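You operate a simulated robot arm through the tools that you are given. There is no shell and no other tool. Be economical: measure what you need, move in short steps, check, and stop when the job is done.

The job below is to be done with a simulated robot arm. You get a single attempt, and the scene is never put back.

Task
Put the cable sample marked "E502" from the top of the frame between the capstan wheels on the ledge before the water trough and the cable sample that says "E230" on the ledge under the printer arm. Fetch the jasmine tea bag and stand it on the steel top of the green shelf unit. Take the turquoise block with the smallest size on its label from the folding table and leave it on the end of the steel bench by the winding machine. Take the yellow cup and put it on the end of the steel bench by the winding machine. Put the mesh screen marked "50" from the top of the rewind table on the top of the sample table and the mesh screen that says "30" on the top of the air pump. Any order will do. Set down upright: jasmine tea bag, yellow cup.

The check looks at the end state, three seconds after you hand in, the way a careful person would. Anything else that was tipped, shoved, dropped, spilled or broken makes it a failure.

Robot
A 6-joint arm with a fingered hand on a trunk, on a base that drives. Base frame: it is fixed to the floor where the robot stands at the start and does not move with it; the origin is under the middle of the robot, x ahead of it, y to its left, z up. Units: mm, rad, N and s.
With the tool pointing down near the work surface it reaches from about 200 to 480 mm from the robot's upright axis, wherever it stands. Its first joint turns from -2.897 to 2.897 rad. Places, roughly: cable sample [500, 0, 1000]; end of the steel bench by the winding machine [300, -9300, 700]; jasmine tea bag [-1750, -5000, 750]; ledge before the water trough (25x44 cm) [220, 1880, 660]; ledge under the printer arm (24x31 cm) [220, -1480, 1020]; mesh screen [-4250, -5750, 750]; steel top of the green shelf unit [-4500, -2300, 800]; top of the air pump [-4400, -3800, 900]; top of the sample table [-4400, -8100, 800]; turquoise block [-2000, -5500, 750]; yellow cup (7x7x7 cm) [-2400, -5300, 800]. Payload 2.3 kg.
The TCP is the grasp point between the finger pads, 22 mm short of the fingertips. In the tool frame z runs along the fingers and y along their closing line. Largest opening 112 mm; the body of the gripper starts 60 mm behind the TCP. The gripper is a hand of 3 fingers: y runs from the thumb to the fingers, the wrist lies at [0, 0, -218] in the tool frame.
Orientation is told as [roll, pitch, yaw] about the base's x, y, z axes, in that order, counted from this pose: with the fingers straight down and closing along the base's y, the tool's x points along the base's -x, its y along +y and its z along -z.

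Tools
- The arm moves only by the tool drive_tool. Its argument "motion" is a list of rows, each an object (a shift or turn left out is 0) with "linear": the shift along the tool's x, y, z in units of 500 mm (1.0 is 500 mm), a list of three; "dr": the turn, a rotation vector about the tool's x, y, z in units of 60 degrees (1.0 is 60 degrees), a list of three. In form: [{"linear": [x, y, z], "dr": [rx, ry, rz]}, ...]. A call has 1 to 10 rows; each row is the pose to reach, as a shift and turn from the pose commanded when the call began, along the tool's axes at that moment. A call with a number of a shift or a turn outside -1 to 1 is refused whole. Rows are played at 5 a second. More than 50 mm and 0.15 rad between two rows, and nothing of the call is played. A pose out of reach is approached as far as the arm can. The call stops where the force on the tool passes 40 N (or 10 N more than at its start, if that is more) or the arm is blocked; 0.2 s more then pass. In this call time passes only in rows, and 0.2 s behind the last. The reply holds the time, the measured pose of the TCP, the force on the tool along the base axes, the opening and the grip force, in the units named above and with some noise, with the torque about the TCP (base axes, N m) and any sound that the robot's microphone picked up.
- Cameras (640 x 400 px; columns grow to the right, rows downward): "scene" is now at [15.1, 117.4, 1580.7]; the picture's right is [-0.32, -0.95, 0.00], its down [-0.70, 0.24, -0.67] and it looks along [0.64, -0.22, -0.74] (base axes); focal length 253 px, centre (320, 200). "wrist" rides on the gripper at [66, 3, -81] in the tool frame; the picture's right is [-0.05, 1.00, 0.00], its down [-0.77, -0.04, -0.64] and it looks along [-0.63, -0.03, 0.77] (tool axes); focal length 275 px, centre (320, 200). There is no depth. A picture from a camera that has moved, and an enlarged one, comes with that camera's place and axes in the base frame and with its lens.
- camera(camera): a new picture of that camera. The clock stands still meanwhile.
- raise_lower(by): slides the trunk up (or, below 0, down) by that many mm; the arm and the scene camera ride with it, the base frame stays. It gives what a move gives, with no picture.
- base_move(legs): drives the robot by 1 to 6 legs, each [ahead, left, turn to the left] in mm, mm and rad, along the robot's own axes; the way and the turn of a leg run together, so that a leg with both is an arc; at most 1500 mm and 3.142 rad a leg. The arm and the cameras ride along, it lands a little off, and it stops where it bumps. It gives what a move gives.
- set_fingers(finger1, finger2, thumb_bend): sets how far each is bent, from 0 (flat) to 1 (curled in); at 0.3 the hand is open as for a grip, at 0.7 the pads meet at the TCP. One left out holds its place. A second passes; each finger stops where it meets its share of the squeeze, and holds until it gets a number again. It is the only way to open and close the hand. It gives what a move gives, with no picture; readings hold the bend of each and the force on the fingers (four entries, about 0 where the hand has none), thumb and palm.
- head_to(pan, tilt): turns the head with the scene camera to pan (to the left, within 2.705 rad either way) and tilt (down, from -0.506 to 1.204), counted from straight ahead of the robot. It gives what a move gives.
- zoom(camera, box): a new picture of the part [left, top, right, bottom] of that camera's present view, enlarged. The clock stands still meanwhile.
- hand_in(): hands the job in; it is judged then, once.

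Go step by step. Nothing tells you exact positions but the pictures and the camera data: compare them with the known pose of the tool, close in by small moves and look again before you grip or let go. The budget is 207 turns and 184 pictures, counting those below and the enlarged ones. Unless the task says otherwise, let go and move clear before handing in, and close with one line.

The tools are called after "Emit:" as a command line: name --argument value ..., lists and objects as JSON in quotes. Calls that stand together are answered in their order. drive_tool: Moves the arm, as the interface text tells. Its arguments: {"type":"object","properties":{"motion":{"type":"array"}},"required":["motion"]} The other tools are called the same way: raise_lower (by) slides the trunk up or down; set_fingers (finger1, finger2, thumb_bend) moves the fingers one by one; base_move (legs) drives the base; head_to (pan, tilt) turns the head that bears the scene camera; camera (camera) takes a picture; zoom (camera, box) takes an enlarged picture of a part of a camera's view; hand_in () hands the job in.

At the start:

```text
time: 0.0
eef_pos: [224.6, 76.0, 1287.5]
orientation: [0.002, -0.001, -0.002]
force: [0.7, -0.1, -0.1]
moment: [-0.01, -0.01, 0.0]
opening: 112.1
grasp_force: 0.0
shape: jaw
bend: [0.3, 0.3, 0.3]
finger forces: [0.1, 0.0, 0.0, 0.0, 0.1, 0.2]
trunk travel left (down, up): [-508.0, 82.0]
robot x, y, heading: [-0.4, -1.0, -0.001]
head pan, tilt: [-0.33, 0.834]
```

scene: 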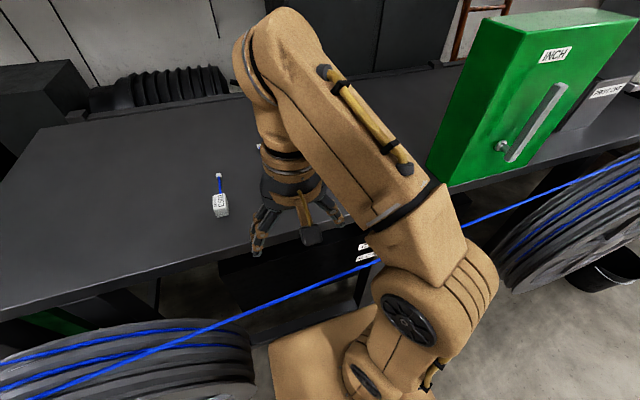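
wrist: 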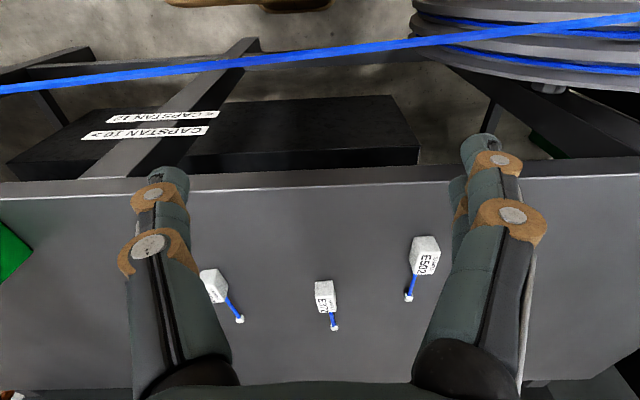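

Three cable samples stand on the frame ahead of the robot. I'll read their labels first.

Emit:
zoom --camera "wrist" --box '[180, 200, 480, 388]'

Emit:
head_to --pan 0.0 --tilt 0.6

Emit:
camera --camera "scene"

```text
2.13 times, centred on (330, 294) of wrist
camera zoom: at [157.5, 77.0, 1368.0], right [0.05, 1.0, 0.0], down [0.77, -0.04, 0.64], along [0.64, -0.03, -0.77], focal length 586 px, centre (299, 0)
```

zoom: 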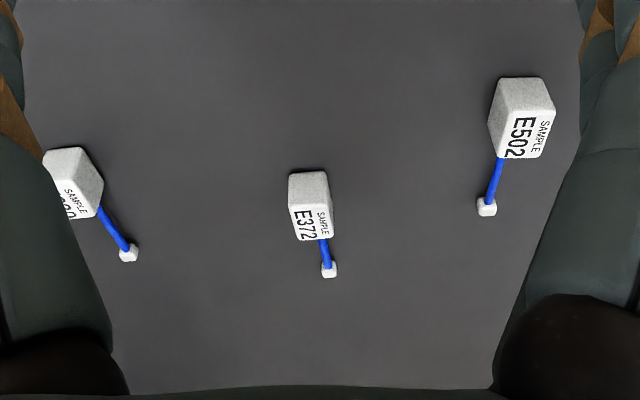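

```text
time: 0.8
eef_pos: [224.9, 76.3, 1287.3]
orientation: [0.002, -0.004, -0.002]
force: [-0.5, -1.4, -0.2]
moment: [0.03, -0.01, 0.0]
opening: 111.9
grasp_force: 0.0
shape: jaw
bend: [0.3, 0.3, 0.3]
finger forces: [0.0, 0.0, 0.1, 0.0, 0.0, 0.1]
trunk travel left (down, up): [-508.0, 82.0]
robot x, y, heading: [-0.6, -0.6, -0.0]
head pan, tilt: [0.0, 0.6]
```

```text
180 pictures are left
camera scene: at [28.7, 142.8, 1600.3], right [0.0, -1.0, 0.0], down [-0.57, 0.0, -0.82], along [0.82, 0.0, -0.57], focal length 253 px, centre (320, 200)
```

scene: 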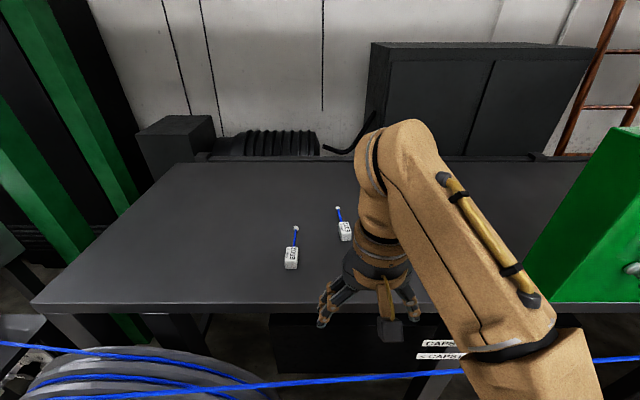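

E502 is the far-left sample on the frame and E230 is presumably the one on the right. I'll look down around the base to see how much room I have to drive.

Emit:
head_to --pan 0.5 --tilt 1.1

Emit:
camera --camera "scene"

Emit:
head_to --pan 1.5 --tilt 0.6

Emit:
camera --camera "scene"

Emit:
head_to --pan -1.2 --tilt 0.5

Emit:
camera --camera "scene"

Emit:
head_to --pan -2.4 --tilt 0.3

Emit:
camera --camera "scene"

```text
time: 1.8
eef_pos: [225.3, 75.2, 1287.7]
orientation: [0.003, -0.001, -0.003]
force: [0.3, -0.2, 0.5]
moment: [-0.02, -0.02, -0.03]
opening: 112.1
grasp_force: 0.1
shape: jaw
bend: [0.3, 0.3, 0.3]
finger forces: [0.0, 0.0, 0.1, 0.0, 0.0, 0.0]
trunk travel left (down, up): [-508.0, 82.0]
robot x, y, heading: [-1.1, -3.3, 0.003]
head pan, tilt: [0.499, 1.1]
```

```text
179 pictures are left
camera scene: at [-4.1, 173.1, 1561.7], right [0.48, -0.88, 0.0], down [-0.78, -0.43, -0.45], along [0.4, 0.22, -0.89], focal length 253 px, centre (320, 200)
```

scene: 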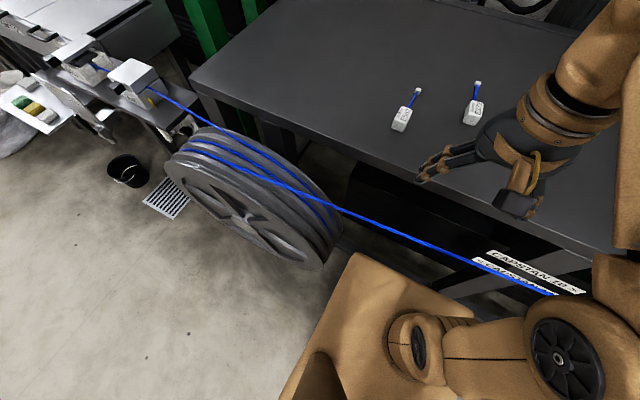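

```text
time: 3.0
eef_pos: [224.7, 74.4, 1287.3]
orientation: [0.002, -0.002, 0.0]
force: [-0.4, -0.6, 1.4]
moment: [0.02, 0.01, 0.03]
opening: 111.7
grasp_force: 0.1
shape: jaw
bend: [0.3, 0.3, 0.3]
finger forces: [0.0, 0.1, 0.0, 0.1, 0.0, 0.0]
trunk travel left (down, up): [-508.0, 82.0]
robot x, y, heading: [-4.5, 1.3, 0.001]
head pan, tilt: [1.499, 0.6]
```

```text
178 pictures are left
camera scene: at [-53.3, 231.1, 1600.2], right [1.0, -0.07, 0.0], down [-0.04, -0.56, -0.82], along [0.06, 0.82, -0.57], focal length 253 px, centre (320, 200)
```

scene: 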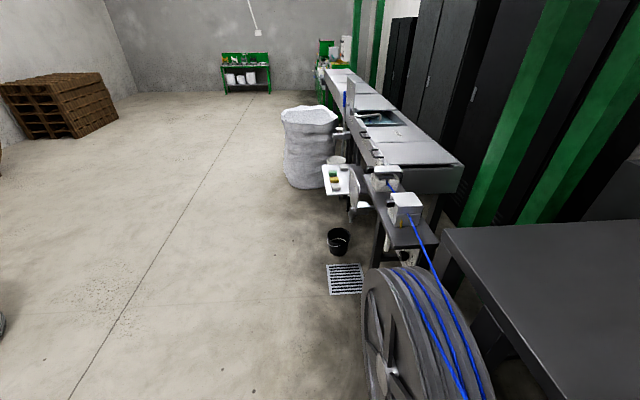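

```text
time: 5.4
eef_pos: [224.4, 75.7, 1288.1]
orientation: [0.001, -0.002, -0.001]
force: [0.3, -0.8, -0.2]
moment: [0.0, 0.03, -0.01]
opening: 111.9
grasp_force: 0.1
shape: jaw
bend: [0.3, 0.3, 0.3]
finger forces: [0.0, 0.1, 0.1, 0.0, 0.1, 0.0]
trunk travel left (down, up): [-508.0, 82.0]
robot x, y, heading: [3.0, 2.4, 0.002]
head pan, tilt: [-1.201, 0.499]
```

```text
177 pictures are left
camera scene: at [-26.7, 58.1, 1609.4], right [-0.93, -0.36, 0.0], down [-0.17, 0.45, -0.88], along [0.32, -0.82, -0.48], focal length 253 px, centre (320, 200)
```

scene: 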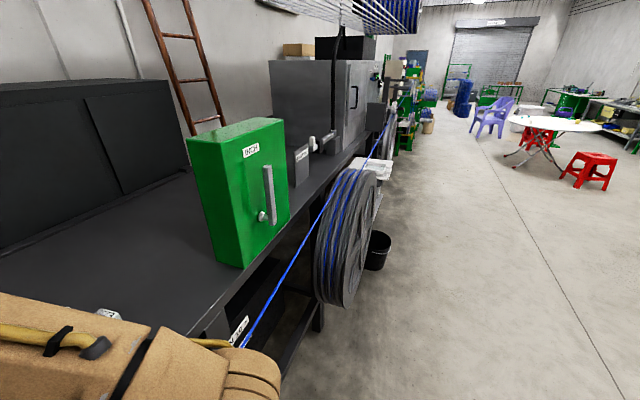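

```text
time: 6.8
eef_pos: [226.6, 76.4, 1288.3]
orientation: [0.002, -0.001, -0.002]
force: [0.5, 1.1, 0.5]
moment: [-0.01, 0.03, 0.03]
opening: 111.8
grasp_force: 0.1
shape: jaw
bend: [0.3, 0.3, 0.3]
finger forces: [0.0, 0.0, 0.1, 0.0, 0.0, 0.0]
trunk travel left (down, up): [-508.0, 82.0]
robot x, y, heading: [5.9, -0.6, 0.003]
head pan, tilt: [-2.4, 0.3]
```

```text
176 pictures are left
camera scene: at [-128.5, 79.8, 1627.8], right [-0.68, 0.74, 0.0], down [0.22, 0.2, -0.96], along [-0.7, -0.65, -0.3], focal length 253 px, centre (320, 200)
```

scene: 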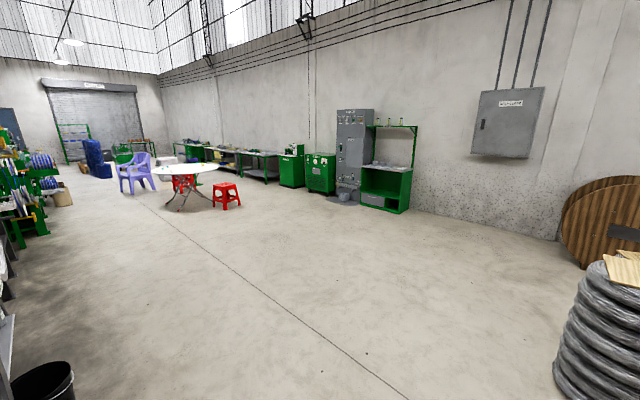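

E502's block is at roughly (453, 208, 1135), with its tail pointing away from me. I'll move the hand over it and see whether it is within reach without driving.

Emit:
drive_tool --motion '[{"linear": [-0.072, 0.044, 0.016]}, {"linear": [-0.144, 0.088, 0.032]}, {"linear": [-0.216, 0.132, 0.048]}, {"linear": [-0.288, 0.176, 0.064]}, {"linear": [-0.36, 0.22, 0.08]}, {"linear": [-0.43, 0.264, 0.096]}]'

Emit:
camera --camera "wrist"

Emit:
head_to --pan 0.2 --tilt 0.85

Emit:
camera --camera "scene"

```text
time: 8.2
eef_pos: [356.0, 153.6, 1225.7]
orientation: [0.003, -0.003, -0.001]
force: [0.1, -0.1, 0.0]
moment: [0.0, -0.02, -0.01]
opening: 112.1
grasp_force: 0.1
shape: jaw
bend: [0.3, 0.3, 0.3]
finger forces: [0.0, 0.1, 0.0, 0.1, 0.1, 0.1]
out of reach, approached as far as the arm can: row 3, 4, 5, 6
trunk travel left (down, up): [-508.0, 82.0]
robot x, y, heading: [1.9, -3.6, 0.003]
head pan, tilt: [-2.4, 0.3]
```

```text
175 pictures are left
camera wrist: at [288.3, 155.1, 1306.2], right [0.05, 1.0, 0.0], down [0.77, -0.04, 0.64], along [0.64, -0.03, -0.77], focal length 275 px, centre (320, 200)
```

wrist: 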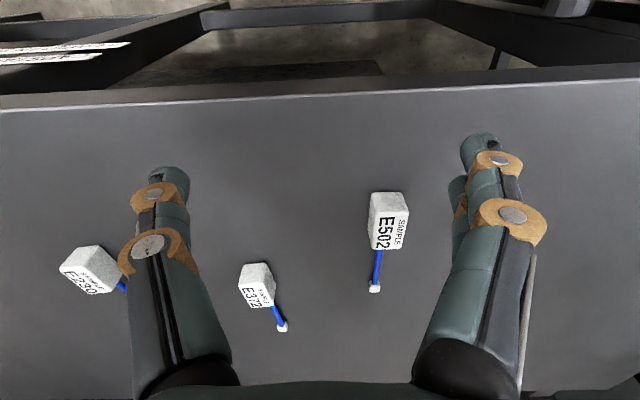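

```text
time: 10.6
eef_pos: [356.4, 153.3, 1225.8]
orientation: [0.004, -0.002, -0.002]
force: [0.2, 0.7, 0.1]
moment: [-0.02, 0.03, -0.02]
opening: 111.9
grasp_force: 0.2
shape: jaw
bend: [0.3, 0.3, 0.3]
finger forces: [0.0, 0.0, 0.0, 0.0, 0.1, 0.0]
trunk travel left (down, up): [-508.0, 82.0]
robot x, y, heading: [0.6, 1.8, -0.011]
head pan, tilt: [0.201, 0.85]
```

```text
174 pictures are left
camera scene: at [17.0, 158.5, 1579.4], right [0.2, -0.98, 0.0], down [-0.74, -0.15, -0.66], along [0.65, 0.13, -0.75], focal length 253 px, centre (320, 200)
```

scene: 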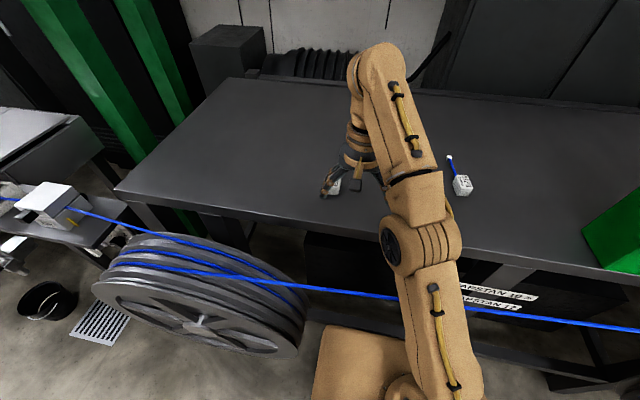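

The arm is at its limit at this height, so I'll raise the trunk and reach lower and farther.

Emit:
raise_lower --by 80

Emit:
drive_tool --motion '[{"linear": [-0.04, 0.024, 0.07]}, {"linear": [-0.08, 0.048, 0.12]}, {"linear": [-0.12, 0.072, 0.17]}, {"linear": [-0.16, 0.09, 0.2]}, {"linear": [-0.188, 0.104, 0.2]}]'

Emit:
camera --camera "wrist"

```text
time: 11.7
eef_pos: [356.4, 153.6, 1306.4]
orientation: [0.001, -0.002, 0.0]
force: [0.1, -0.4, -0.4]
moment: [-0.02, 0.02, -0.02]
opening: 111.7
grasp_force: 0.2
shape: jaw
bend: [0.3, 0.3, 0.3]
finger forces: [0.2, 0.0, 0.0, 0.0, 0.0, 0.0]
trunk travel left (down, up): [-588.0, 2.0]
robot x, y, heading: [0.8, 1.3, -0.003]
head pan, tilt: [0.201, 0.85]
```

```text
time: 12.9
eef_pos: [409.4, 209.7, 1196.7]
orientation: [0.008, -0.003, -0.004]
force: [1.4, -0.2, 0.3]
moment: [-0.01, -0.01, 0.03]
opening: 111.6
grasp_force: 0.1
shape: jaw
bend: [0.3, 0.3, 0.3]
finger forces: [0.1, 0.1, 0.0, 0.1, 0.0, 0.1]
out of reach, approached as far as the arm can: row 3, 4, 5
trunk travel left (down, up): [-588.0, 2.0]
robot x, y, heading: [-0.5, 1.4, -0.004]
head pan, tilt: [0.201, 0.85]
```

```text
173 pictures are left
camera wrist: at [342.0, 210.2, 1275.3], right [0.05, 1.0, 0.01], down [0.77, -0.04, 0.64], along [0.64, -0.03, -0.77], focal length 275 px, centre (320, 200)
```

wrist: 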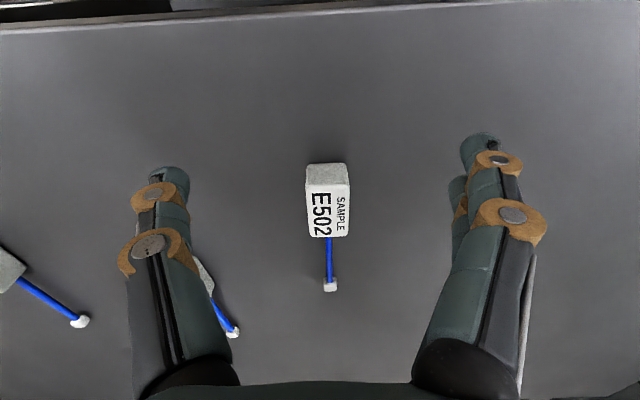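

The block is straight ahead of the hand, slightly beyond it. I'll tilt the tool tip outward to gain reach, with one small step first.

Emit:
drive_tool --motion '[{"dr": [0, -0.13, 0]}]'

```text
time: 13.3
eef_pos: [406.9, 207.3, 1196.5]
orientation: [0.005, -0.139, -0.003]
force: [0.4, -0.6, 0.4]
moment: [-0.02, -0.01, 0.0]
opening: 111.8
grasp_force: 0.0
shape: jaw
bend: [0.3, 0.3, 0.3]
finger forces: [0.1, 0.0, 0.0, 0.0, 0.1, 0.1]
trunk travel left (down, up): [-588.0, 2.0]
robot x, y, heading: [0.2, -1.7, 0.001]
head pan, tilt: [0.201, 0.85]
```

Emit:
drive_tool --motion '[{"linear": [-0.069, 0.0, 0.052], "dr": [0, -0.13, 0]}]'

Emit:
camera --camera "wrist"

Emit:
camera --camera "scene"

```text
time: 13.7
eef_pos: [446.1, 209.6, 1175.6]
orientation: [0.003, -0.275, -0.004]
force: [0.0, -0.9, 0.9]
moment: [-0.02, -0.01, 0.02]
opening: 111.7
grasp_force: 0.0
shape: jaw
bend: [0.3, 0.3, 0.3]
finger forces: [0.0, 0.0, 0.0, 0.0, 0.0, 0.0]
trunk travel left (down, up): [-588.0, 2.0]
robot x, y, heading: [-2.2, -0.2, 0.002]
head pan, tilt: [0.201, 0.85]
```

```text
172 pictures are left
camera wrist: at [360.4, 211.7, 1234.8], right [0.05, 1.0, 0.02], down [0.57, -0.04, 0.82], along [0.82, -0.03, -0.57], focal length 275 px, centre (320, 200)
```

wrist: 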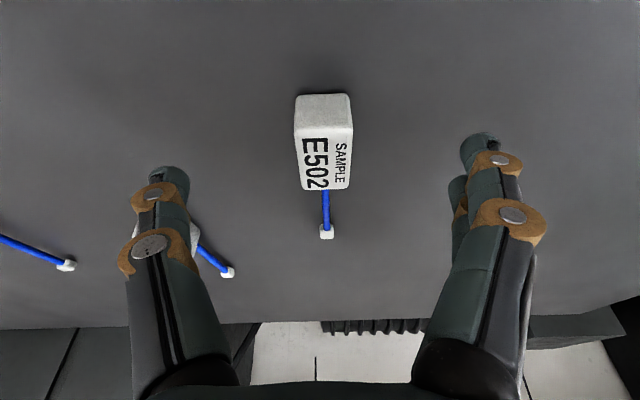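

```text
171 pictures are left
camera scene: at [17.3, 158.6, 1659.4], right [0.2, -0.98, 0.0], down [-0.74, -0.15, -0.66], along [0.65, 0.13, -0.75], focal length 253 px, centre (320, 200)
```

scene: 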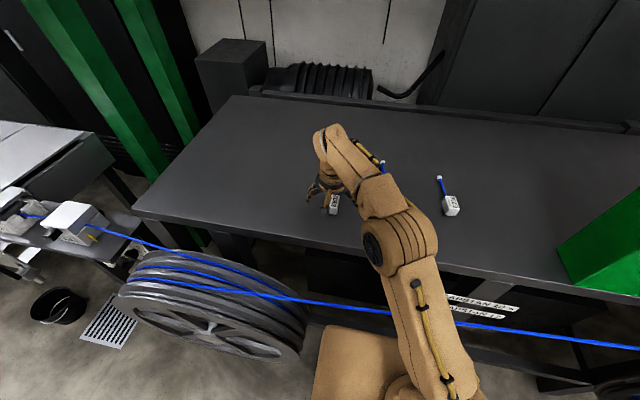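

The block is about 50×28×22 mm, centred near (470, 211), with the frame top at about z 1112. I'm lowering so that the block sits between the pads.

Emit:
drive_tool --motion '[{"linear": [-0.0112, 0.0015, 0.041]}, {"linear": [-0.0224, 0.003, 0.0824]}]'

Emit:
camera --camera "wrist"

```text
time: 14.3
eef_pos: [470.8, 211.6, 1138.6]
orientation: [0.004, -0.275, -0.003]
force: [0.1, 0.3, 1.0]
moment: [0.01, -0.05, -0.02]
opening: 111.7
grasp_force: 0.1
shape: jaw
bend: [0.3, 0.3, 0.3]
finger forces: [0.0, 0.0, 0.0, 0.0, 0.0, 0.0]
trunk travel left (down, up): [-588.0, 2.0]
robot x, y, heading: [-1.5, -1.1, -0.006]
head pan, tilt: [0.201, 0.85]
```

```text
170 pictures are left
camera wrist: at [383.1, 213.0, 1198.5], right [0.05, 1.0, 0.02], down [0.57, -0.04, 0.82], along [0.82, -0.03, -0.57], focal length 275 px, centre (320, 200)
```

wrist: 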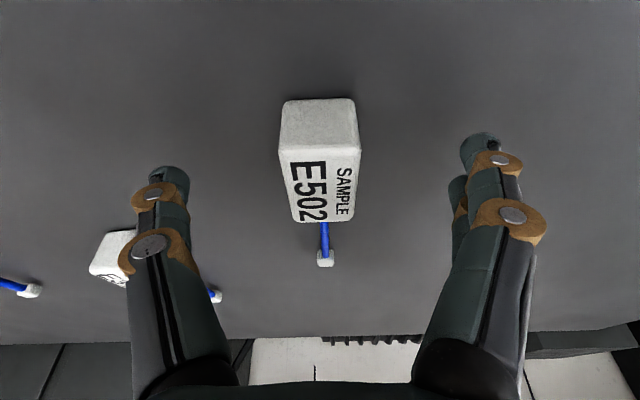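

The block is centred between the fingers, so I'll close.

Emit:
set_fingers --finger1 0.75 --finger2 0.75 --thumb_bend 0.75

Emit:
camera --camera "wrist"

```text
time: 15.3
eef_pos: [469.8, 211.9, 1139.5]
orientation: [0.003, -0.274, -0.001]
force: [-0.5, -0.3, -0.5]
moment: [-0.02, 0.04, 0.02]
opening: 25.0
grasp_force: 15.7
shape: fingers
bend: [0.63, 0.63, 0.65]
finger forces: [8.2, 7.7, 0.0, 0.0, 15.9, 0.0]
trunk travel left (down, up): [-588.0, 2.0]
robot x, y, heading: [-1.5, 0.9, 0.003]
head pan, tilt: [0.201, 0.85]
```

```text
169 pictures are left
camera wrist: at [382.8, 212.9, 1198.7], right [0.05, 1.0, 0.02], down [0.57, -0.04, 0.82], along [0.82, -0.03, -0.57], focal length 275 px, centre (320, 200)
```

wrist: 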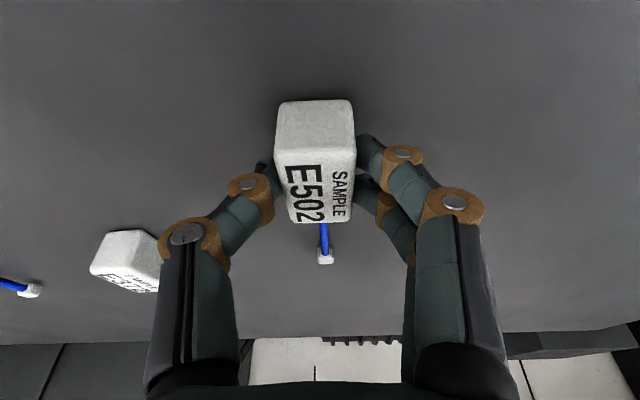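

Gripped: 25 mm wide at about 16 N. I'll lift it and bring it back.

Emit:
drive_tool --motion '[{"linear": [-0.022, 0, -0.077]}, {"linear": [0.041, -0.05, -0.1225], "dr": [0, 0.043, 0]}, {"linear": [0.105, -0.1, -0.168], "dr": [0, 0.087, 0]}, {"linear": [0.168, -0.15, -0.2135], "dr": [0, 0.13, 0]}, {"linear": [0.231, -0.2, -0.259], "dr": [0, 0.174, 0]}, {"linear": [0.295, -0.25, -0.3045], "dr": [0, 0.218, 0]}, {"linear": [0.358, -0.3, -0.35], "dr": [0, 0.262, 0]}]'

Emit:
camera --camera "wrist"

Emit:
head_to --pan 0.9 --tilt 1.15

Emit:
camera --camera "scene"

```text
time: 16.9
eef_pos: [245.8, 58.6, 1259.1]
orientation: [0.005, -0.001, 0.001]
force: [-0.4, -0.1, 0.1]
moment: [-0.02, -0.01, -0.01]
opening: 24.9
grasp_force: 15.7
shape: fingers
bend: [0.64, 0.63, 0.65]
finger forces: [8.2, 7.6, 0.0, 0.1, 15.8, 0.0]
trunk travel left (down, up): [-588.0, 2.0]
robot x, y, heading: [-3.0, 3.6, 0.002]
head pan, tilt: [0.201, 0.85]
```

```text
168 pictures are left
camera wrist: at [178.1, 60.4, 1339.5], right [0.05, 1.0, 0.0], down [0.77, -0.04, 0.64], along [0.64, -0.03, -0.77], focal length 275 px, centre (320, 200)
```

wrist: 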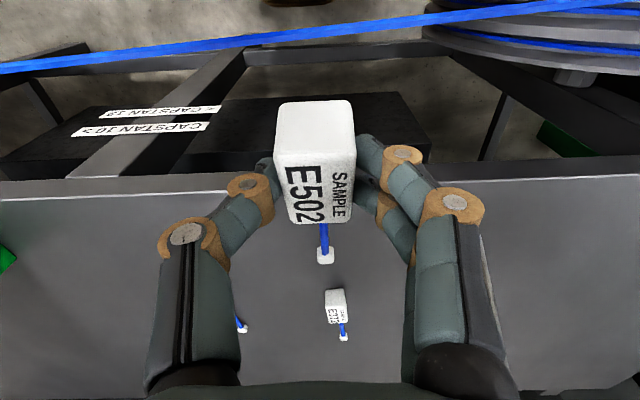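

```text
time: 18.0
eef_pos: [247.5, 60.9, 1257.6]
orientation: [0.005, -0.001, -0.003]
force: [0.1, 0.3, -1.6]
moment: [0.0, 0.03, 0.02]
opening: 24.9
grasp_force: 15.6
shape: fingers
bend: [0.64, 0.63, 0.65]
finger forces: [8.1, 7.6, 0.0, 0.0, 15.8, 0.0]
trunk travel left (down, up): [-588.0, 2.0]
robot x, y, heading: [-0.7, -0.6, 0.004]
head pan, tilt: [0.901, 1.15]
```

```text
167 pictures are left
camera scene: at [-22.5, 189.7, 1638.6], right [0.78, -0.62, 0.0], down [-0.57, -0.71, -0.41], along [0.25, 0.32, -0.91], focal length 253 px, centre (320, 200)
```

scene: 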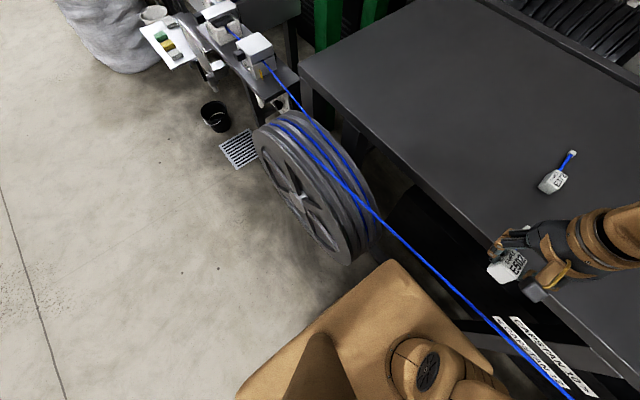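

E502 is held securely. I'll back away from the wheel and drive left towards the water-trough ledge, then look.

Emit:
base_move --legs '[[-350, 0, 0], [0, 1480, 0]]'

Emit:
head_to --pan 0.3 --tilt 0.8

Emit:
camera --camera "scene"

```text
time: 27.1
eef_pos: [-93.5, 1502.4, 1258.9]
orientation: [0.001, 0.0, -0.013]
force: [-0.8, 0.5, -1.6]
moment: [-0.02, 0.02, 0.0]
opening: 24.6
grasp_force: 16.3
shape: fingers
bend: [0.64, 0.63, 0.65]
finger forces: [8.1, 7.6, 0.0, 0.0, 15.8, 0.0]
trunk travel left (down, up): [-588.0, 2.0]
robot x, y, heading: [-343.8, 1448.1, -0.013]
head pan, tilt: [0.901, 1.15]
```

```text
time: 28.1
eef_pos: [-93.2, 1501.5, 1258.4]
orientation: [0.003, 0.001, -0.014]
force: [-0.1, 0.2, -0.6]
moment: [0.02, 0.03, 0.01]
opening: 24.5
grasp_force: 15.4
shape: fingers
bend: [0.64, 0.63, 0.65]
finger forces: [8.1, 7.6, 0.1, 0.0, 15.7, 0.0]
trunk travel left (down, up): [-588.0, 2.0]
robot x, y, heading: [-340.1, 1443.9, -0.013]
head pan, tilt: [0.3, 0.799]
```

```text
166 pictures are left
camera scene: at [-322.5, 1613.1, 1663.4], right [0.28, -0.96, 0.0], down [-0.69, -0.2, -0.7], along [0.67, 0.2, -0.72], focal length 253 px, centre (320, 200)
```

scene: 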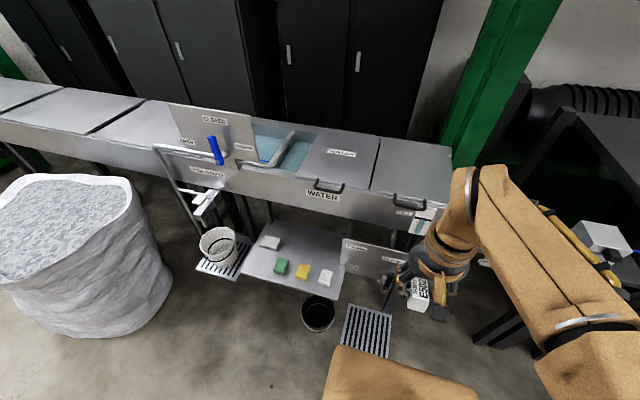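

The ledge is the steel plate with four little blocks on it. I'll zoom in to find a free spot.

Emit:
zoom --camera "scene" --box '[180, 190, 420, 340]'

```text
2.67 times, centred on (300, 265) of scene
camera zoom: at [-322.5, 1613.1, 1663.4], right [0.28, -0.96, 0.0], down [-0.69, -0.2, -0.7], along [0.67, 0.2, -0.72], focal length 676 px, centre (373, 27)
```

zoom: 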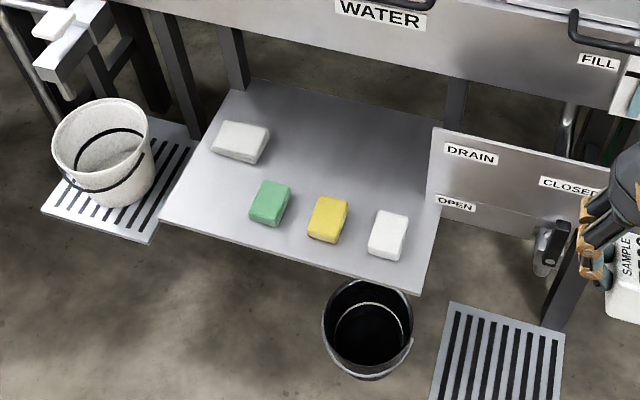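

The free strip lies behind the sponges, around (265, 1830). I'll line the robot up, lower the trunk and turn the hand 90° so the cable lies along the ledge.

Emit:
base_move --legs '[[0, 390, 0.013], [140, 0, 0]]'

Emit:
drive_tool --motion '[{"linear": [0, 0, 0], "dr": [0, 0, -0.14]}, {"linear": [0, 0, 0], "dr": [0, 0, -0.28]}, {"linear": [0, 0, 0], "dr": [0, 0, -0.42]}, {"linear": [0, 0, 0], "dr": [0, 0, -0.56]}, {"linear": [0, 0, 0], "dr": [0, 0, -0.7]}, {"linear": [0, 0, 0], "dr": [0, 0, -0.84]}, {"linear": [0, 0, 0], "dr": [0, 0, -0.98]}]'

Emit:
raise_lower --by -300

Emit:
head_to --pan 0.0 --tilt 0.9

Emit:
camera --camera "scene"

Emit:
camera --camera "wrist"

```text
time: 31.4
eef_pos: [43.6, 1897.4, 1258.9]
orientation: [0.005, -0.001, 0.003]
force: [0.4, 0.4, -1.3]
moment: [-0.02, 0.0, -0.01]
opening: 24.6
grasp_force: 16.1
shape: fingers
bend: [0.64, 0.63, 0.65]
finger forces: [8.0, 7.6, 0.1, 0.0, 15.8, 0.0]
trunk travel left (down, up): [-588.0, 2.0]
robot x, y, heading: [-201.8, 1832.7, 0.006]
head pan, tilt: [0.3, 0.799]
```

```text
time: 33.0
eef_pos: [45.8, 1896.0, 1258.4]
orientation: [0.001, -0.002, 1.032]
force: [0.3, 0.0, -0.6]
moment: [-0.02, 0.01, 0.0]
opening: 24.8
grasp_force: 15.5
shape: fingers
bend: [0.64, 0.63, 0.65]
finger forces: [8.1, 7.5, 0.0, 0.0, 15.8, 0.0]
trunk travel left (down, up): [-588.0, 2.0]
robot x, y, heading: [-203.3, 1834.5, 0.004]
head pan, tilt: [0.3, 0.799]
```

```text
time: 36.0
eef_pos: [43.6, 1896.4, 958.6]
orientation: [0.003, 0.0, 1.028]
force: [-0.4, 0.5, -0.8]
moment: [0.0, 0.01, 0.0]
opening: 24.9
grasp_force: 15.8
shape: fingers
bend: [0.64, 0.63, 0.65]
finger forces: [8.0, 7.6, 0.1, 0.0, 15.8, 0.0]
trunk travel left (down, up): [-288.0, 302.0]
robot x, y, heading: [-201.5, 1833.9, 0.005]
head pan, tilt: [0.3, 0.799]
```

```text
time: 36.8
eef_pos: [46.4, 1896.2, 961.6]
orientation: [0.002, -0.001, 1.028]
force: [0.5, 0.2, -0.1]
moment: [-0.02, 0.04, 0.0]
opening: 25.0
grasp_force: 15.8
shape: fingers
bend: [0.64, 0.63, 0.65]
finger forces: [8.2, 7.6, 0.0, 0.0, 15.8, 0.0]
trunk travel left (down, up): [-288.0, 302.0]
robot x, y, heading: [-202.3, 1837.6, 0.008]
head pan, tilt: [0.0, 0.901]
```

```text
164 pictures are left
camera scene: at [-187.4, 1978.5, 1355.5], right [0.01, -1.0, 0.0], down [-0.78, 0.0, -0.62], along [0.62, 0.0, -0.78], focal length 253 px, centre (320, 200)
```

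scene: 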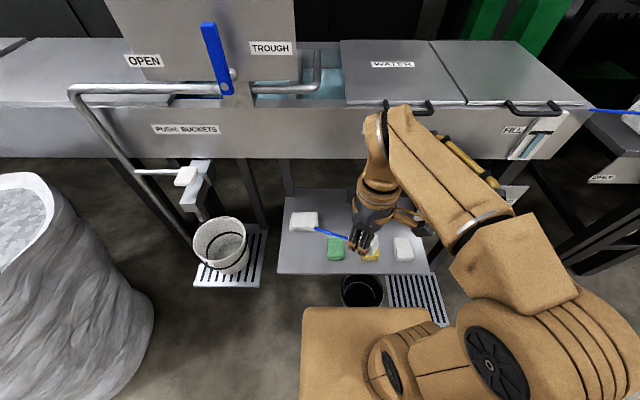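

```text
163 pictures are left
camera wrist: at [7.2, 1839.3, 1039.5], right [-0.83, 0.55, 0.0], down [0.43, 0.64, 0.64], along [0.35, 0.53, -0.77], focal length 275 px, centre (320, 200)
```

wrist: 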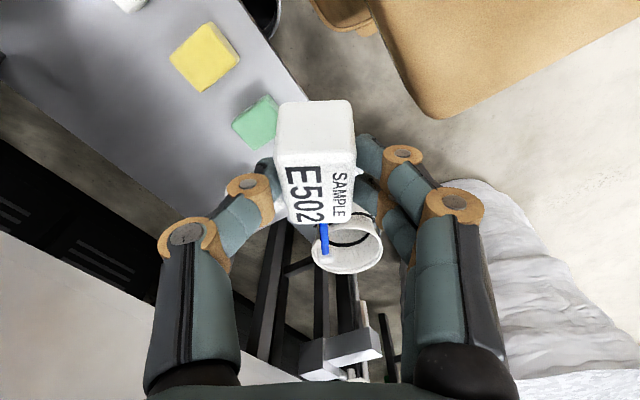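

Turning the rest of the way to 90° and moving over the free strip, keeping clear of the trough front at about x 327.

Emit:
drive_tool --motion '[{"dr": [0, 0, -0.13]}, {"dr": [0, 0, -0.26]}, {"dr": [0, 0, -0.39]}, {"dr": [0, 0, -0.518]}]'

Emit:
drive_tool --motion '[{"linear": [0.022, -0.066, 0.053]}, {"linear": [0.044, -0.132, 0.107]}, {"linear": [0.066, -0.198, 0.16]}, {"linear": [0.088, -0.264, 0.213]}, {"linear": [0.11, -0.33, 0.267]}, {"linear": [0.132, -0.396, 0.32]}]'

Emit:
camera --camera "wrist"

Emit:
camera --camera "scene"

```text
time: 37.8
eef_pos: [17.3, 1947.3, 927.9]
orientation: [-0.004, 0.0, 1.57]
force: [-0.1, 0.8, -1.4]
moment: [0.0, -0.01, -0.03]
opening: 24.7
grasp_force: 16.1
shape: fingers
bend: [0.64, 0.63, 0.65]
finger forces: [8.1, 7.6, 0.0, 0.0, 15.9, 0.1]
out of reach, approached as far as the arm can: row 2, 3, 4
trunk travel left (down, up): [-288.0, 302.0]
robot x, y, heading: [-202.4, 1835.1, 0.001]
head pan, tilt: [0.0, 0.901]
```

```text
time: 39.2
eef_pos: [175.6, 1923.1, 739.9]
orientation: [-0.023, 0.03, 1.553]
force: [-0.1, 0.6, -0.4]
moment: [-0.01, -0.02, 0.0]
opening: 24.6
grasp_force: 15.1
shape: fingers
bend: [0.64, 0.63, 0.65]
finger forces: [8.1, 7.7, 0.1, 0.0, 15.7, 0.0]
out of reach, approached as far as the arm can: row 1, 2, 3, 4, 5, 6
trunk travel left (down, up): [-288.0, 302.0]
robot x, y, heading: [-201.5, 1838.3, 0.0]
head pan, tilt: [0.0, 0.901]
```

```text
162 pictures are left
camera wrist: at [168.1, 1856.4, 822.0], right [-1.0, 0.07, -0.03], down [0.04, 0.79, 0.61], along [0.06, 0.61, -0.79], focal length 275 px, centre (320, 200)
```

wrist: 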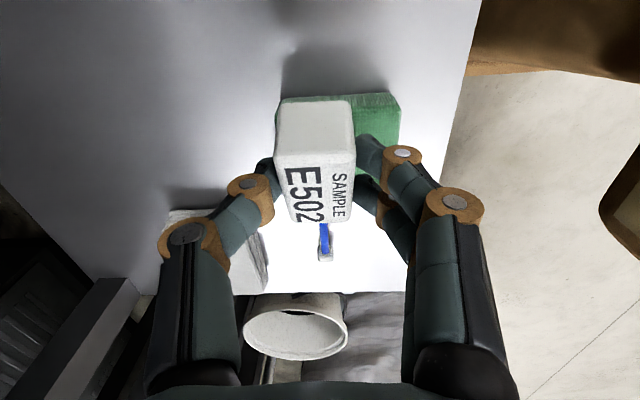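

```text
161 pictures are left
camera scene: at [-186.9, 1978.2, 1355.5], right [0.01, -1.0, 0.0], down [-0.78, 0.0, -0.62], along [0.62, 0.0, -0.78], focal length 253 px, centre (320, 200)
```

scene: 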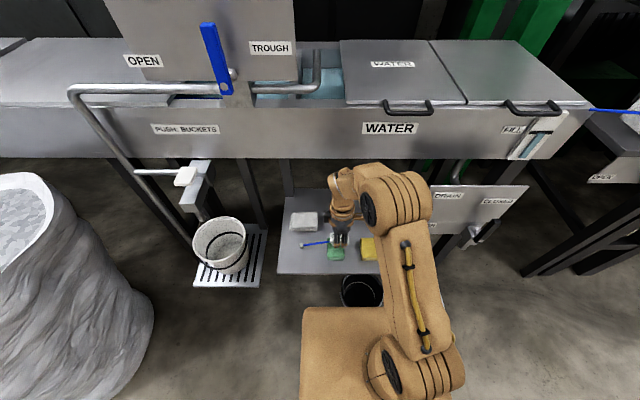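

The wrist can't quite make the 90° turn there. I'll rise off the sponges and use a yaw of about 0.95 instead.

Emit:
raise_lower --by 90

Emit:
drive_tool --motion '[{"dr": [0, 0, 0.14]}, {"dr": [0, 0, 0.28]}, {"dr": [0, 0, 0.42]}, {"dr": [0, 0, 0.58]}]'

```text
time: 40.5
eef_pos: [174.0, 1920.8, 829.9]
orientation: [-0.026, 0.029, 1.553]
force: [0.6, 0.1, -1.1]
moment: [-0.02, 0.01, 0.05]
opening: 24.6
grasp_force: 15.5
shape: fingers
bend: [0.64, 0.63, 0.65]
finger forces: [8.2, 7.6, 0.0, 0.1, 15.7, 0.0]
trunk travel left (down, up): [-378.0, 212.0]
robot x, y, heading: [-204.0, 1834.3, 0.005]
head pan, tilt: [0.0, 0.901]
```

```text
refused: row 4 steps farther than a row can; nothing moved
```

Emit:
drive_tool --motion '[{"dr": [0, 0, 0.12]}, {"dr": [0, 0, 0.24]}, {"dr": [0, 0, 0.36]}, {"dr": [0, 0, 0.47]}, {"dr": [0, 0, 0.58]}]'

```text
time: 41.7
eef_pos: [175.8, 1920.9, 831.5]
orientation: [-0.037, 0.008, 0.942]
force: [0.8, -0.3, -1.6]
moment: [0.01, 0.01, 0.01]
opening: 24.6
grasp_force: 15.5
shape: fingers
bend: [0.64, 0.63, 0.65]
finger forces: [8.1, 7.5, 0.0, 0.0, 15.5, 0.1]
trunk travel left (down, up): [-378.0, 212.0]
robot x, y, heading: [-203.0, 1837.3, 0.008]
head pan, tilt: [0.0, 0.901]
```

Emit:
drive_tool --motion '[{"linear": [0.02, -0.076, 0.035], "dr": [-0.007, -0.01, 0]}, {"linear": [0.04, -0.151, 0.07], "dr": [-0.014, -0.02, 0]}, {"linear": [0.06, -0.227, 0.104], "dr": [-0.021, -0.029, 0]}]'

Emit:
camera --camera "wrist"

Emit:
camera --camera "scene"

```text
time: 42.5
eef_pos: [250.4, 1828.1, 783.2]
orientation: [-0.014, -0.022, 0.947]
force: [0.3, -0.9, -0.7]
moment: [0.01, 0.02, 0.01]
opening: 24.7
grasp_force: 15.4
shape: fingers
bend: [0.64, 0.64, 0.65]
finger forces: [8.0, 7.7, 0.0, 0.1, 15.6, 0.0]
trunk travel left (down, up): [-378.0, 212.0]
robot x, y, heading: [-202.9, 1837.4, 0.005]
head pan, tilt: [0.0, 0.901]
```

```text
160 pictures are left
camera wrist: at [205.5, 1774.5, 861.6], right [-0.78, 0.62, -0.01], down [0.46, 0.6, 0.65], along [0.41, 0.5, -0.76], focal length 275 px, centre (320, 200)
```

wrist: 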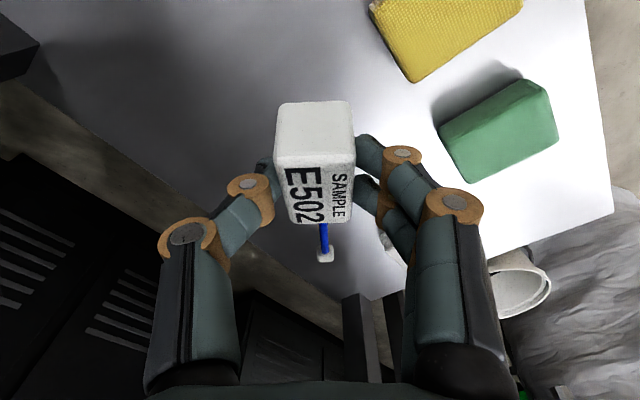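

```text
159 pictures are left
camera scene: at [-186.7, 1977.9, 1445.6], right [0.01, -1.0, 0.0], down [-0.78, 0.0, -0.62], along [0.62, 0.0, -0.78], focal length 253 px, centre (320, 200)
```

scene: 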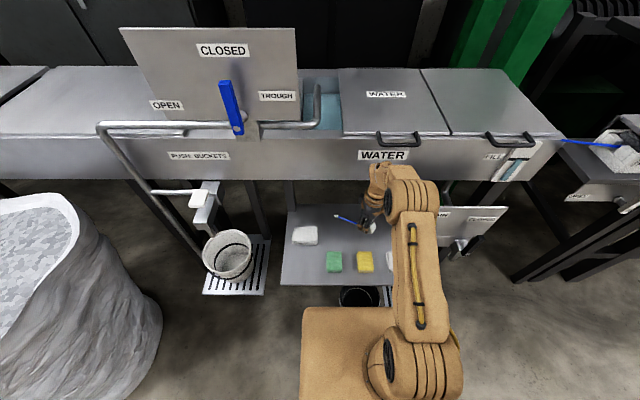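

The block would land clear of all the sponges, so I'll lower it to the plate.

Emit:
drive_tool --motion '[{"linear": [0, 0, 0.09]}, {"linear": [0, 0, 0.178]}]'

Emit:
camera --camera "wrist"

```text
time: 43.1
eef_pos: [251.7, 1830.4, 695.0]
orientation: [-0.02, -0.026, 0.947]
force: [1.3, -0.3, 17.0]
moment: [0.0, -0.06, -0.05]
opening: 25.0
grasp_force: 18.5
shape: fingers
bend: [0.66, 0.67, 0.66]
finger forces: [8.5, 8.6, 0.1, 0.0, 19.0, 0.0]
trunk travel left (down, up): [-378.0, 212.0]
robot x, y, heading: [-205.0, 1839.7, 0.009]
head pan, tilt: [0.0, 0.901]
```

```text
158 pictures are left
camera wrist: at [207.5, 1776.5, 774.0], right [-0.78, 0.62, -0.02], down [0.46, 0.6, 0.66], along [0.42, 0.5, -0.75], focal length 275 px, centre (320, 200)
```

wrist: 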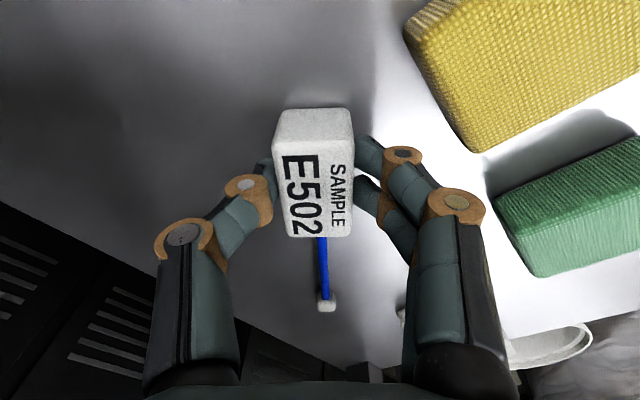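

It has touched down. I'll ease off 2 mm, open part-way and rise.

Emit:
drive_tool --motion '[{"linear": [0, 0, -0.005]}]'

Emit:
set_fingers --finger1 0.52 --finger2 0.52 --thumb_bend 0.52

Emit:
drive_tool --motion '[{"linear": [0, 0, -0.08]}, {"linear": [0, 0, -0.17]}, {"linear": [0, 0, -0.25]}]'

Emit:
camera --camera "wrist"

```text
time: 43.5
eef_pos: [252.5, 1831.1, 696.5]
orientation: [-0.018, -0.021, 0.945]
force: [1.2, -0.9, 8.2]
moment: [0.02, -0.08, -0.01]
opening: 24.9
grasp_force: 17.5
shape: fingers
bend: [0.66, 0.67, 0.66]
finger forces: [8.2, 8.4, 0.0, 0.1, 17.8, 0.0]
trunk travel left (down, up): [-378.0, 212.0]
robot x, y, heading: [-200.5, 1835.8, 0.001]
head pan, tilt: [0.0, 0.901]
```

```text
time: 44.5
eef_pos: [253.2, 1831.1, 697.4]
orientation: [-0.016, -0.021, 0.945]
force: [0.5, -0.2, -0.5]
moment: [-0.01, -0.01, 0.0]
opening: 48.4
grasp_force: 0.0
shape: fingers
bend: [0.52, 0.52, 0.52]
finger forces: [0.0, 0.0, 0.1, 0.0, 0.0, 0.1]
trunk travel left (down, up): [-378.0, 212.0]
robot x, y, heading: [-200.9, 1834.7, 0.004]
head pan, tilt: [0.0, 0.901]
```

```text
time: 45.3
eef_pos: [250.0, 1828.2, 820.0]
orientation: [-0.016, -0.02, 0.945]
force: [-0.5, -1.0, 0.7]
moment: [-0.02, 0.01, 0.0]
opening: 48.9
grasp_force: 0.0
shape: fingers
bend: [0.52, 0.52, 0.52]
finger forces: [0.0, 0.1, 0.0, 0.0, 0.0, 0.0]
trunk travel left (down, up): [-378.0, 212.0]
robot x, y, heading: [-202.5, 1833.4, 0.003]
head pan, tilt: [0.0, 0.901]
```

```text
157 pictures are left
camera wrist: at [205.4, 1774.5, 898.8], right [-0.78, 0.62, -0.01], down [0.46, 0.6, 0.65], along [0.41, 0.5, -0.76], focal length 275 px, centre (320, 200)
```

wrist: 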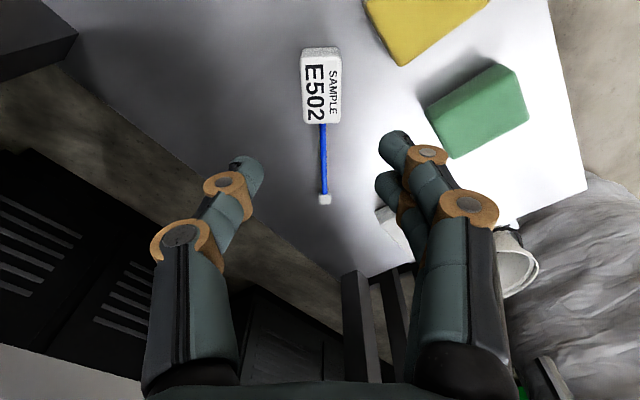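

E502 lies flat on the ledge. I'll retract, straighten the hand, raise the trunk and drive back for E230.

Emit:
drive_tool --motion '[{"linear": [0.02, 0.057, -0.017], "dr": [0, 0, 0.05]}, {"linear": [0.041, 0.115, -0.034], "dr": [0, 0, 0.18]}, {"linear": [0.061, 0.172, -0.051], "dr": [0, 0, 0.32]}, {"linear": [0.082, 0.23, -0.068], "dr": [0, 0, 0.46]}, {"linear": [0.102, 0.287, -0.085], "dr": [0, 0, 0.6]}, {"linear": [0.122, 0.344, -0.102], "dr": [0, 0, 0.74]}, {"linear": [0.143, 0.402, -0.12], "dr": [0, 0, 0.87]}, {"linear": [0.143, 0.402, -0.12], "dr": [0, 0, 0.902]}]'

Emit:
raise_lower --by 210

Emit:
base_move --legs '[[-150, 0, 0], [0, -1490, 0], [0, -450, 0]]'

Emit:
head_to --pan 0.0 --tilt 0.75

Emit:
camera --camera "scene"

```text
time: 47.1
eef_pos: [43.3, 1889.8, 877.8]
orientation: [0.007, -0.025, -0.001]
force: [0.7, -0.5, 0.2]
moment: [0.02, 0.03, 0.03]
opening: 48.8
grasp_force: 0.0
shape: fingers
bend: [0.52, 0.52, 0.52]
finger forces: [0.1, 0.0, 0.0, 0.0, 0.2, 0.0]
trunk travel left (down, up): [-378.0, 212.0]
robot x, y, heading: [-200.8, 1833.1, 0.007]
head pan, tilt: [0.0, 0.901]
```

```text
time: 49.3
eef_pos: [43.6, 1889.5, 1086.7]
orientation: [0.005, -0.024, 0.001]
force: [0.2, -1.0, -0.8]
moment: [0.01, 0.05, -0.02]
opening: 49.2
grasp_force: 0.0
shape: fingers
bend: [0.52, 0.52, 0.52]
finger forces: [0.0, 0.0, 0.0, 0.0, 0.1, 0.0]
trunk travel left (down, up): [-588.0, 2.0]
robot x, y, heading: [-202.8, 1834.5, 0.003]
head pan, tilt: [0.0, 0.901]
```

```text
time: 59.9
eef_pos: [-129.5, -43.6, 1087.7]
orientation: [0.008, -0.024, -0.032]
force: [0.3, 0.2, -0.5]
moment: [0.03, 0.02, -0.04]
opening: 48.5
grasp_force: 0.2
shape: fingers
bend: [0.52, 0.52, 0.52]
finger forces: [0.1, 0.0, 0.1, 0.0, 0.0, 0.1]
trunk travel left (down, up): [-588.0, 2.0]
robot x, y, heading: [-374.4, -90.9, -0.027]
head pan, tilt: [0.0, 0.901]
```

```text
time: 60.6
eef_pos: [-129.0, -45.8, 1087.4]
orientation: [0.007, -0.025, -0.031]
force: [0.1, 0.4, -0.1]
moment: [0.03, 0.01, 0.02]
opening: 48.8
grasp_force: 0.1
shape: fingers
bend: [0.52, 0.52, 0.52]
finger forces: [0.0, 0.0, 0.1, 0.0, 0.0, 0.0]
trunk travel left (down, up): [-588.0, 2.0]
robot x, y, heading: [-374.0, -88.8, -0.023]
head pan, tilt: [0.0, 0.75]
```

```text
156 pictures are left
camera scene: at [-349.7, 51.8, 1667.4], right [-0.03, -1.0, 0.0], down [-0.68, 0.02, -0.73], along [0.73, -0.02, -0.68], focal length 253 px, centre (320, 200)
```

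scene: 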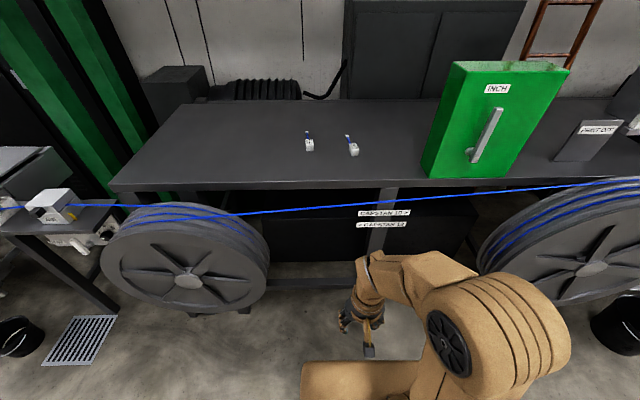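

E230 is near (520, -100), and the blue wire crosses at about x 222, z 1100. I'll lift the hand well above the wire before moving in.

Emit:
drive_tool --motion '[{"linear": [0, 0, -0.09]}, {"linear": [0, 0, -0.18]}, {"linear": [0, 0, -0.27]}, {"linear": [0, 0, -0.36]}]'

Emit:
set_fingers --finger1 0.3 --finger2 0.3 --thumb_bend 0.3

Emit:
base_move --legs '[[370, 0, 0.025]]'

Emit:
camera --camera "wrist"

Emit:
camera --camera "scene"

```text
time: 61.6
eef_pos: [-133.0, -46.1, 1267.9]
orientation: [0.007, -0.026, -0.029]
force: [-0.2, 0.3, -0.7]
moment: [0.02, 0.03, 0.03]
opening: 48.7
grasp_force: 0.0
shape: fingers
bend: [0.52, 0.52, 0.52]
finger forces: [0.0, 0.0, 0.1, 0.0, 0.1, 0.1]
trunk travel left (down, up): [-588.0, 2.0]
robot x, y, heading: [-378.9, -88.8, -0.029]
head pan, tilt: [0.0, 0.75]
```

```text
time: 62.6
eef_pos: [-133.7, -45.6, 1267.2]
orientation: [0.008, -0.026, -0.031]
force: [0.6, 0.0, -0.6]
moment: [0.0, -0.01, -0.01]
opening: 111.1
grasp_force: 0.0
shape: fingers
bend: [0.3, 0.3, 0.3]
finger forces: [0.0, 0.0, 0.0, 0.0, 0.0, 0.0]
trunk travel left (down, up): [-588.0, 2.0]
robot x, y, heading: [-377.2, -91.4, -0.028]
head pan, tilt: [0.0, 0.75]
```

```text
time: 65.0
eef_pos: [241.6, -43.6, 1266.9]
orientation: [0.007, -0.025, -0.003]
force: [-0.3, -0.3, 0.3]
moment: [0.0, 0.01, -0.04]
opening: 111.0
grasp_force: 0.0
shape: fingers
bend: [0.3, 0.3, 0.3]
finger forces: [0.0, 0.0, 0.0, 0.1, 0.0, 0.0]
trunk travel left (down, up): [-588.0, 2.0]
robot x, y, heading: [-3.9, -94.7, 0.006]
head pan, tilt: [0.0, 0.75]
```

```text
155 pictures are left
camera wrist: at [172.0, -43.0, 1345.6], right [0.05, 1.0, 0.01], down [0.75, -0.04, 0.65], along [0.65, -0.03, -0.76], focal length 275 px, centre (320, 200)
```

wrist: 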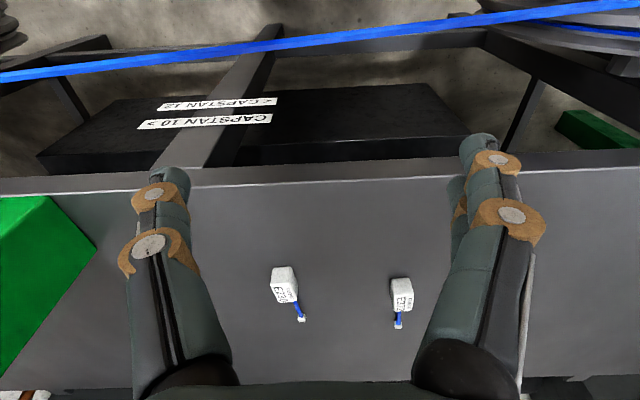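

```text
154 pictures are left
camera scene: at [22.6, 47.8, 1667.4], right [0.0, -1.0, 0.0], down [-0.68, 0.0, -0.73], along [0.73, 0.0, -0.68], focal length 253 px, centre (320, 200)
```

scene: 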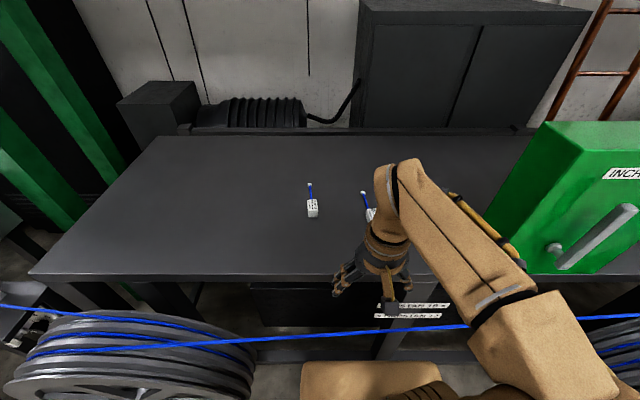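

Emit:
drive_tool --motion '[{"linear": [-0.079, -0.021, 0.015], "dr": [0, -0.075, 0]}, {"linear": [-0.157, -0.041, 0.03], "dr": [0, -0.15, 0]}, {"linear": [-0.236, -0.062, 0.06], "dr": [0, -0.225, 0]}, {"linear": [-0.315, -0.083, 0.1], "dr": [0, -0.3, 0]}, {"linear": [-0.393, -0.103, 0.13], "dr": [0, -0.375, 0]}, {"linear": [-0.46, -0.124, 0.16], "dr": [0, -0.45, 0]}]'

Emit:
camera --camera "wrist"

```text
time: 66.4
eef_pos: [474.3, -106.3, 1190.1]
orientation: [0.008, -0.497, -0.006]
force: [-0.1, 0.2, 0.3]
moment: [0.0, 0.03, -0.02]
opening: 111.0
grasp_force: 0.0
shape: fingers
bend: [0.3, 0.3, 0.3]
finger forces: [0.0, 0.0, 0.1, 0.1, 0.1, 0.0]
trunk travel left (down, up): [-588.0, 2.0]
robot x, y, heading: [-0.7, -98.0, -0.001]
head pan, tilt: [0.0, 0.75]
```

```text
153 pictures are left
camera wrist: at [376.4, -104.9, 1229.9], right [0.04, 1.0, 0.03], down [0.37, -0.04, 0.93], along [0.93, -0.03, -0.38], focal length 275 px, centre (320, 200)
```

wrist: 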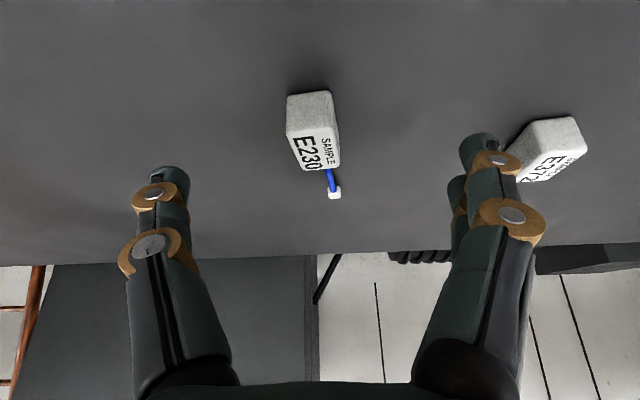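

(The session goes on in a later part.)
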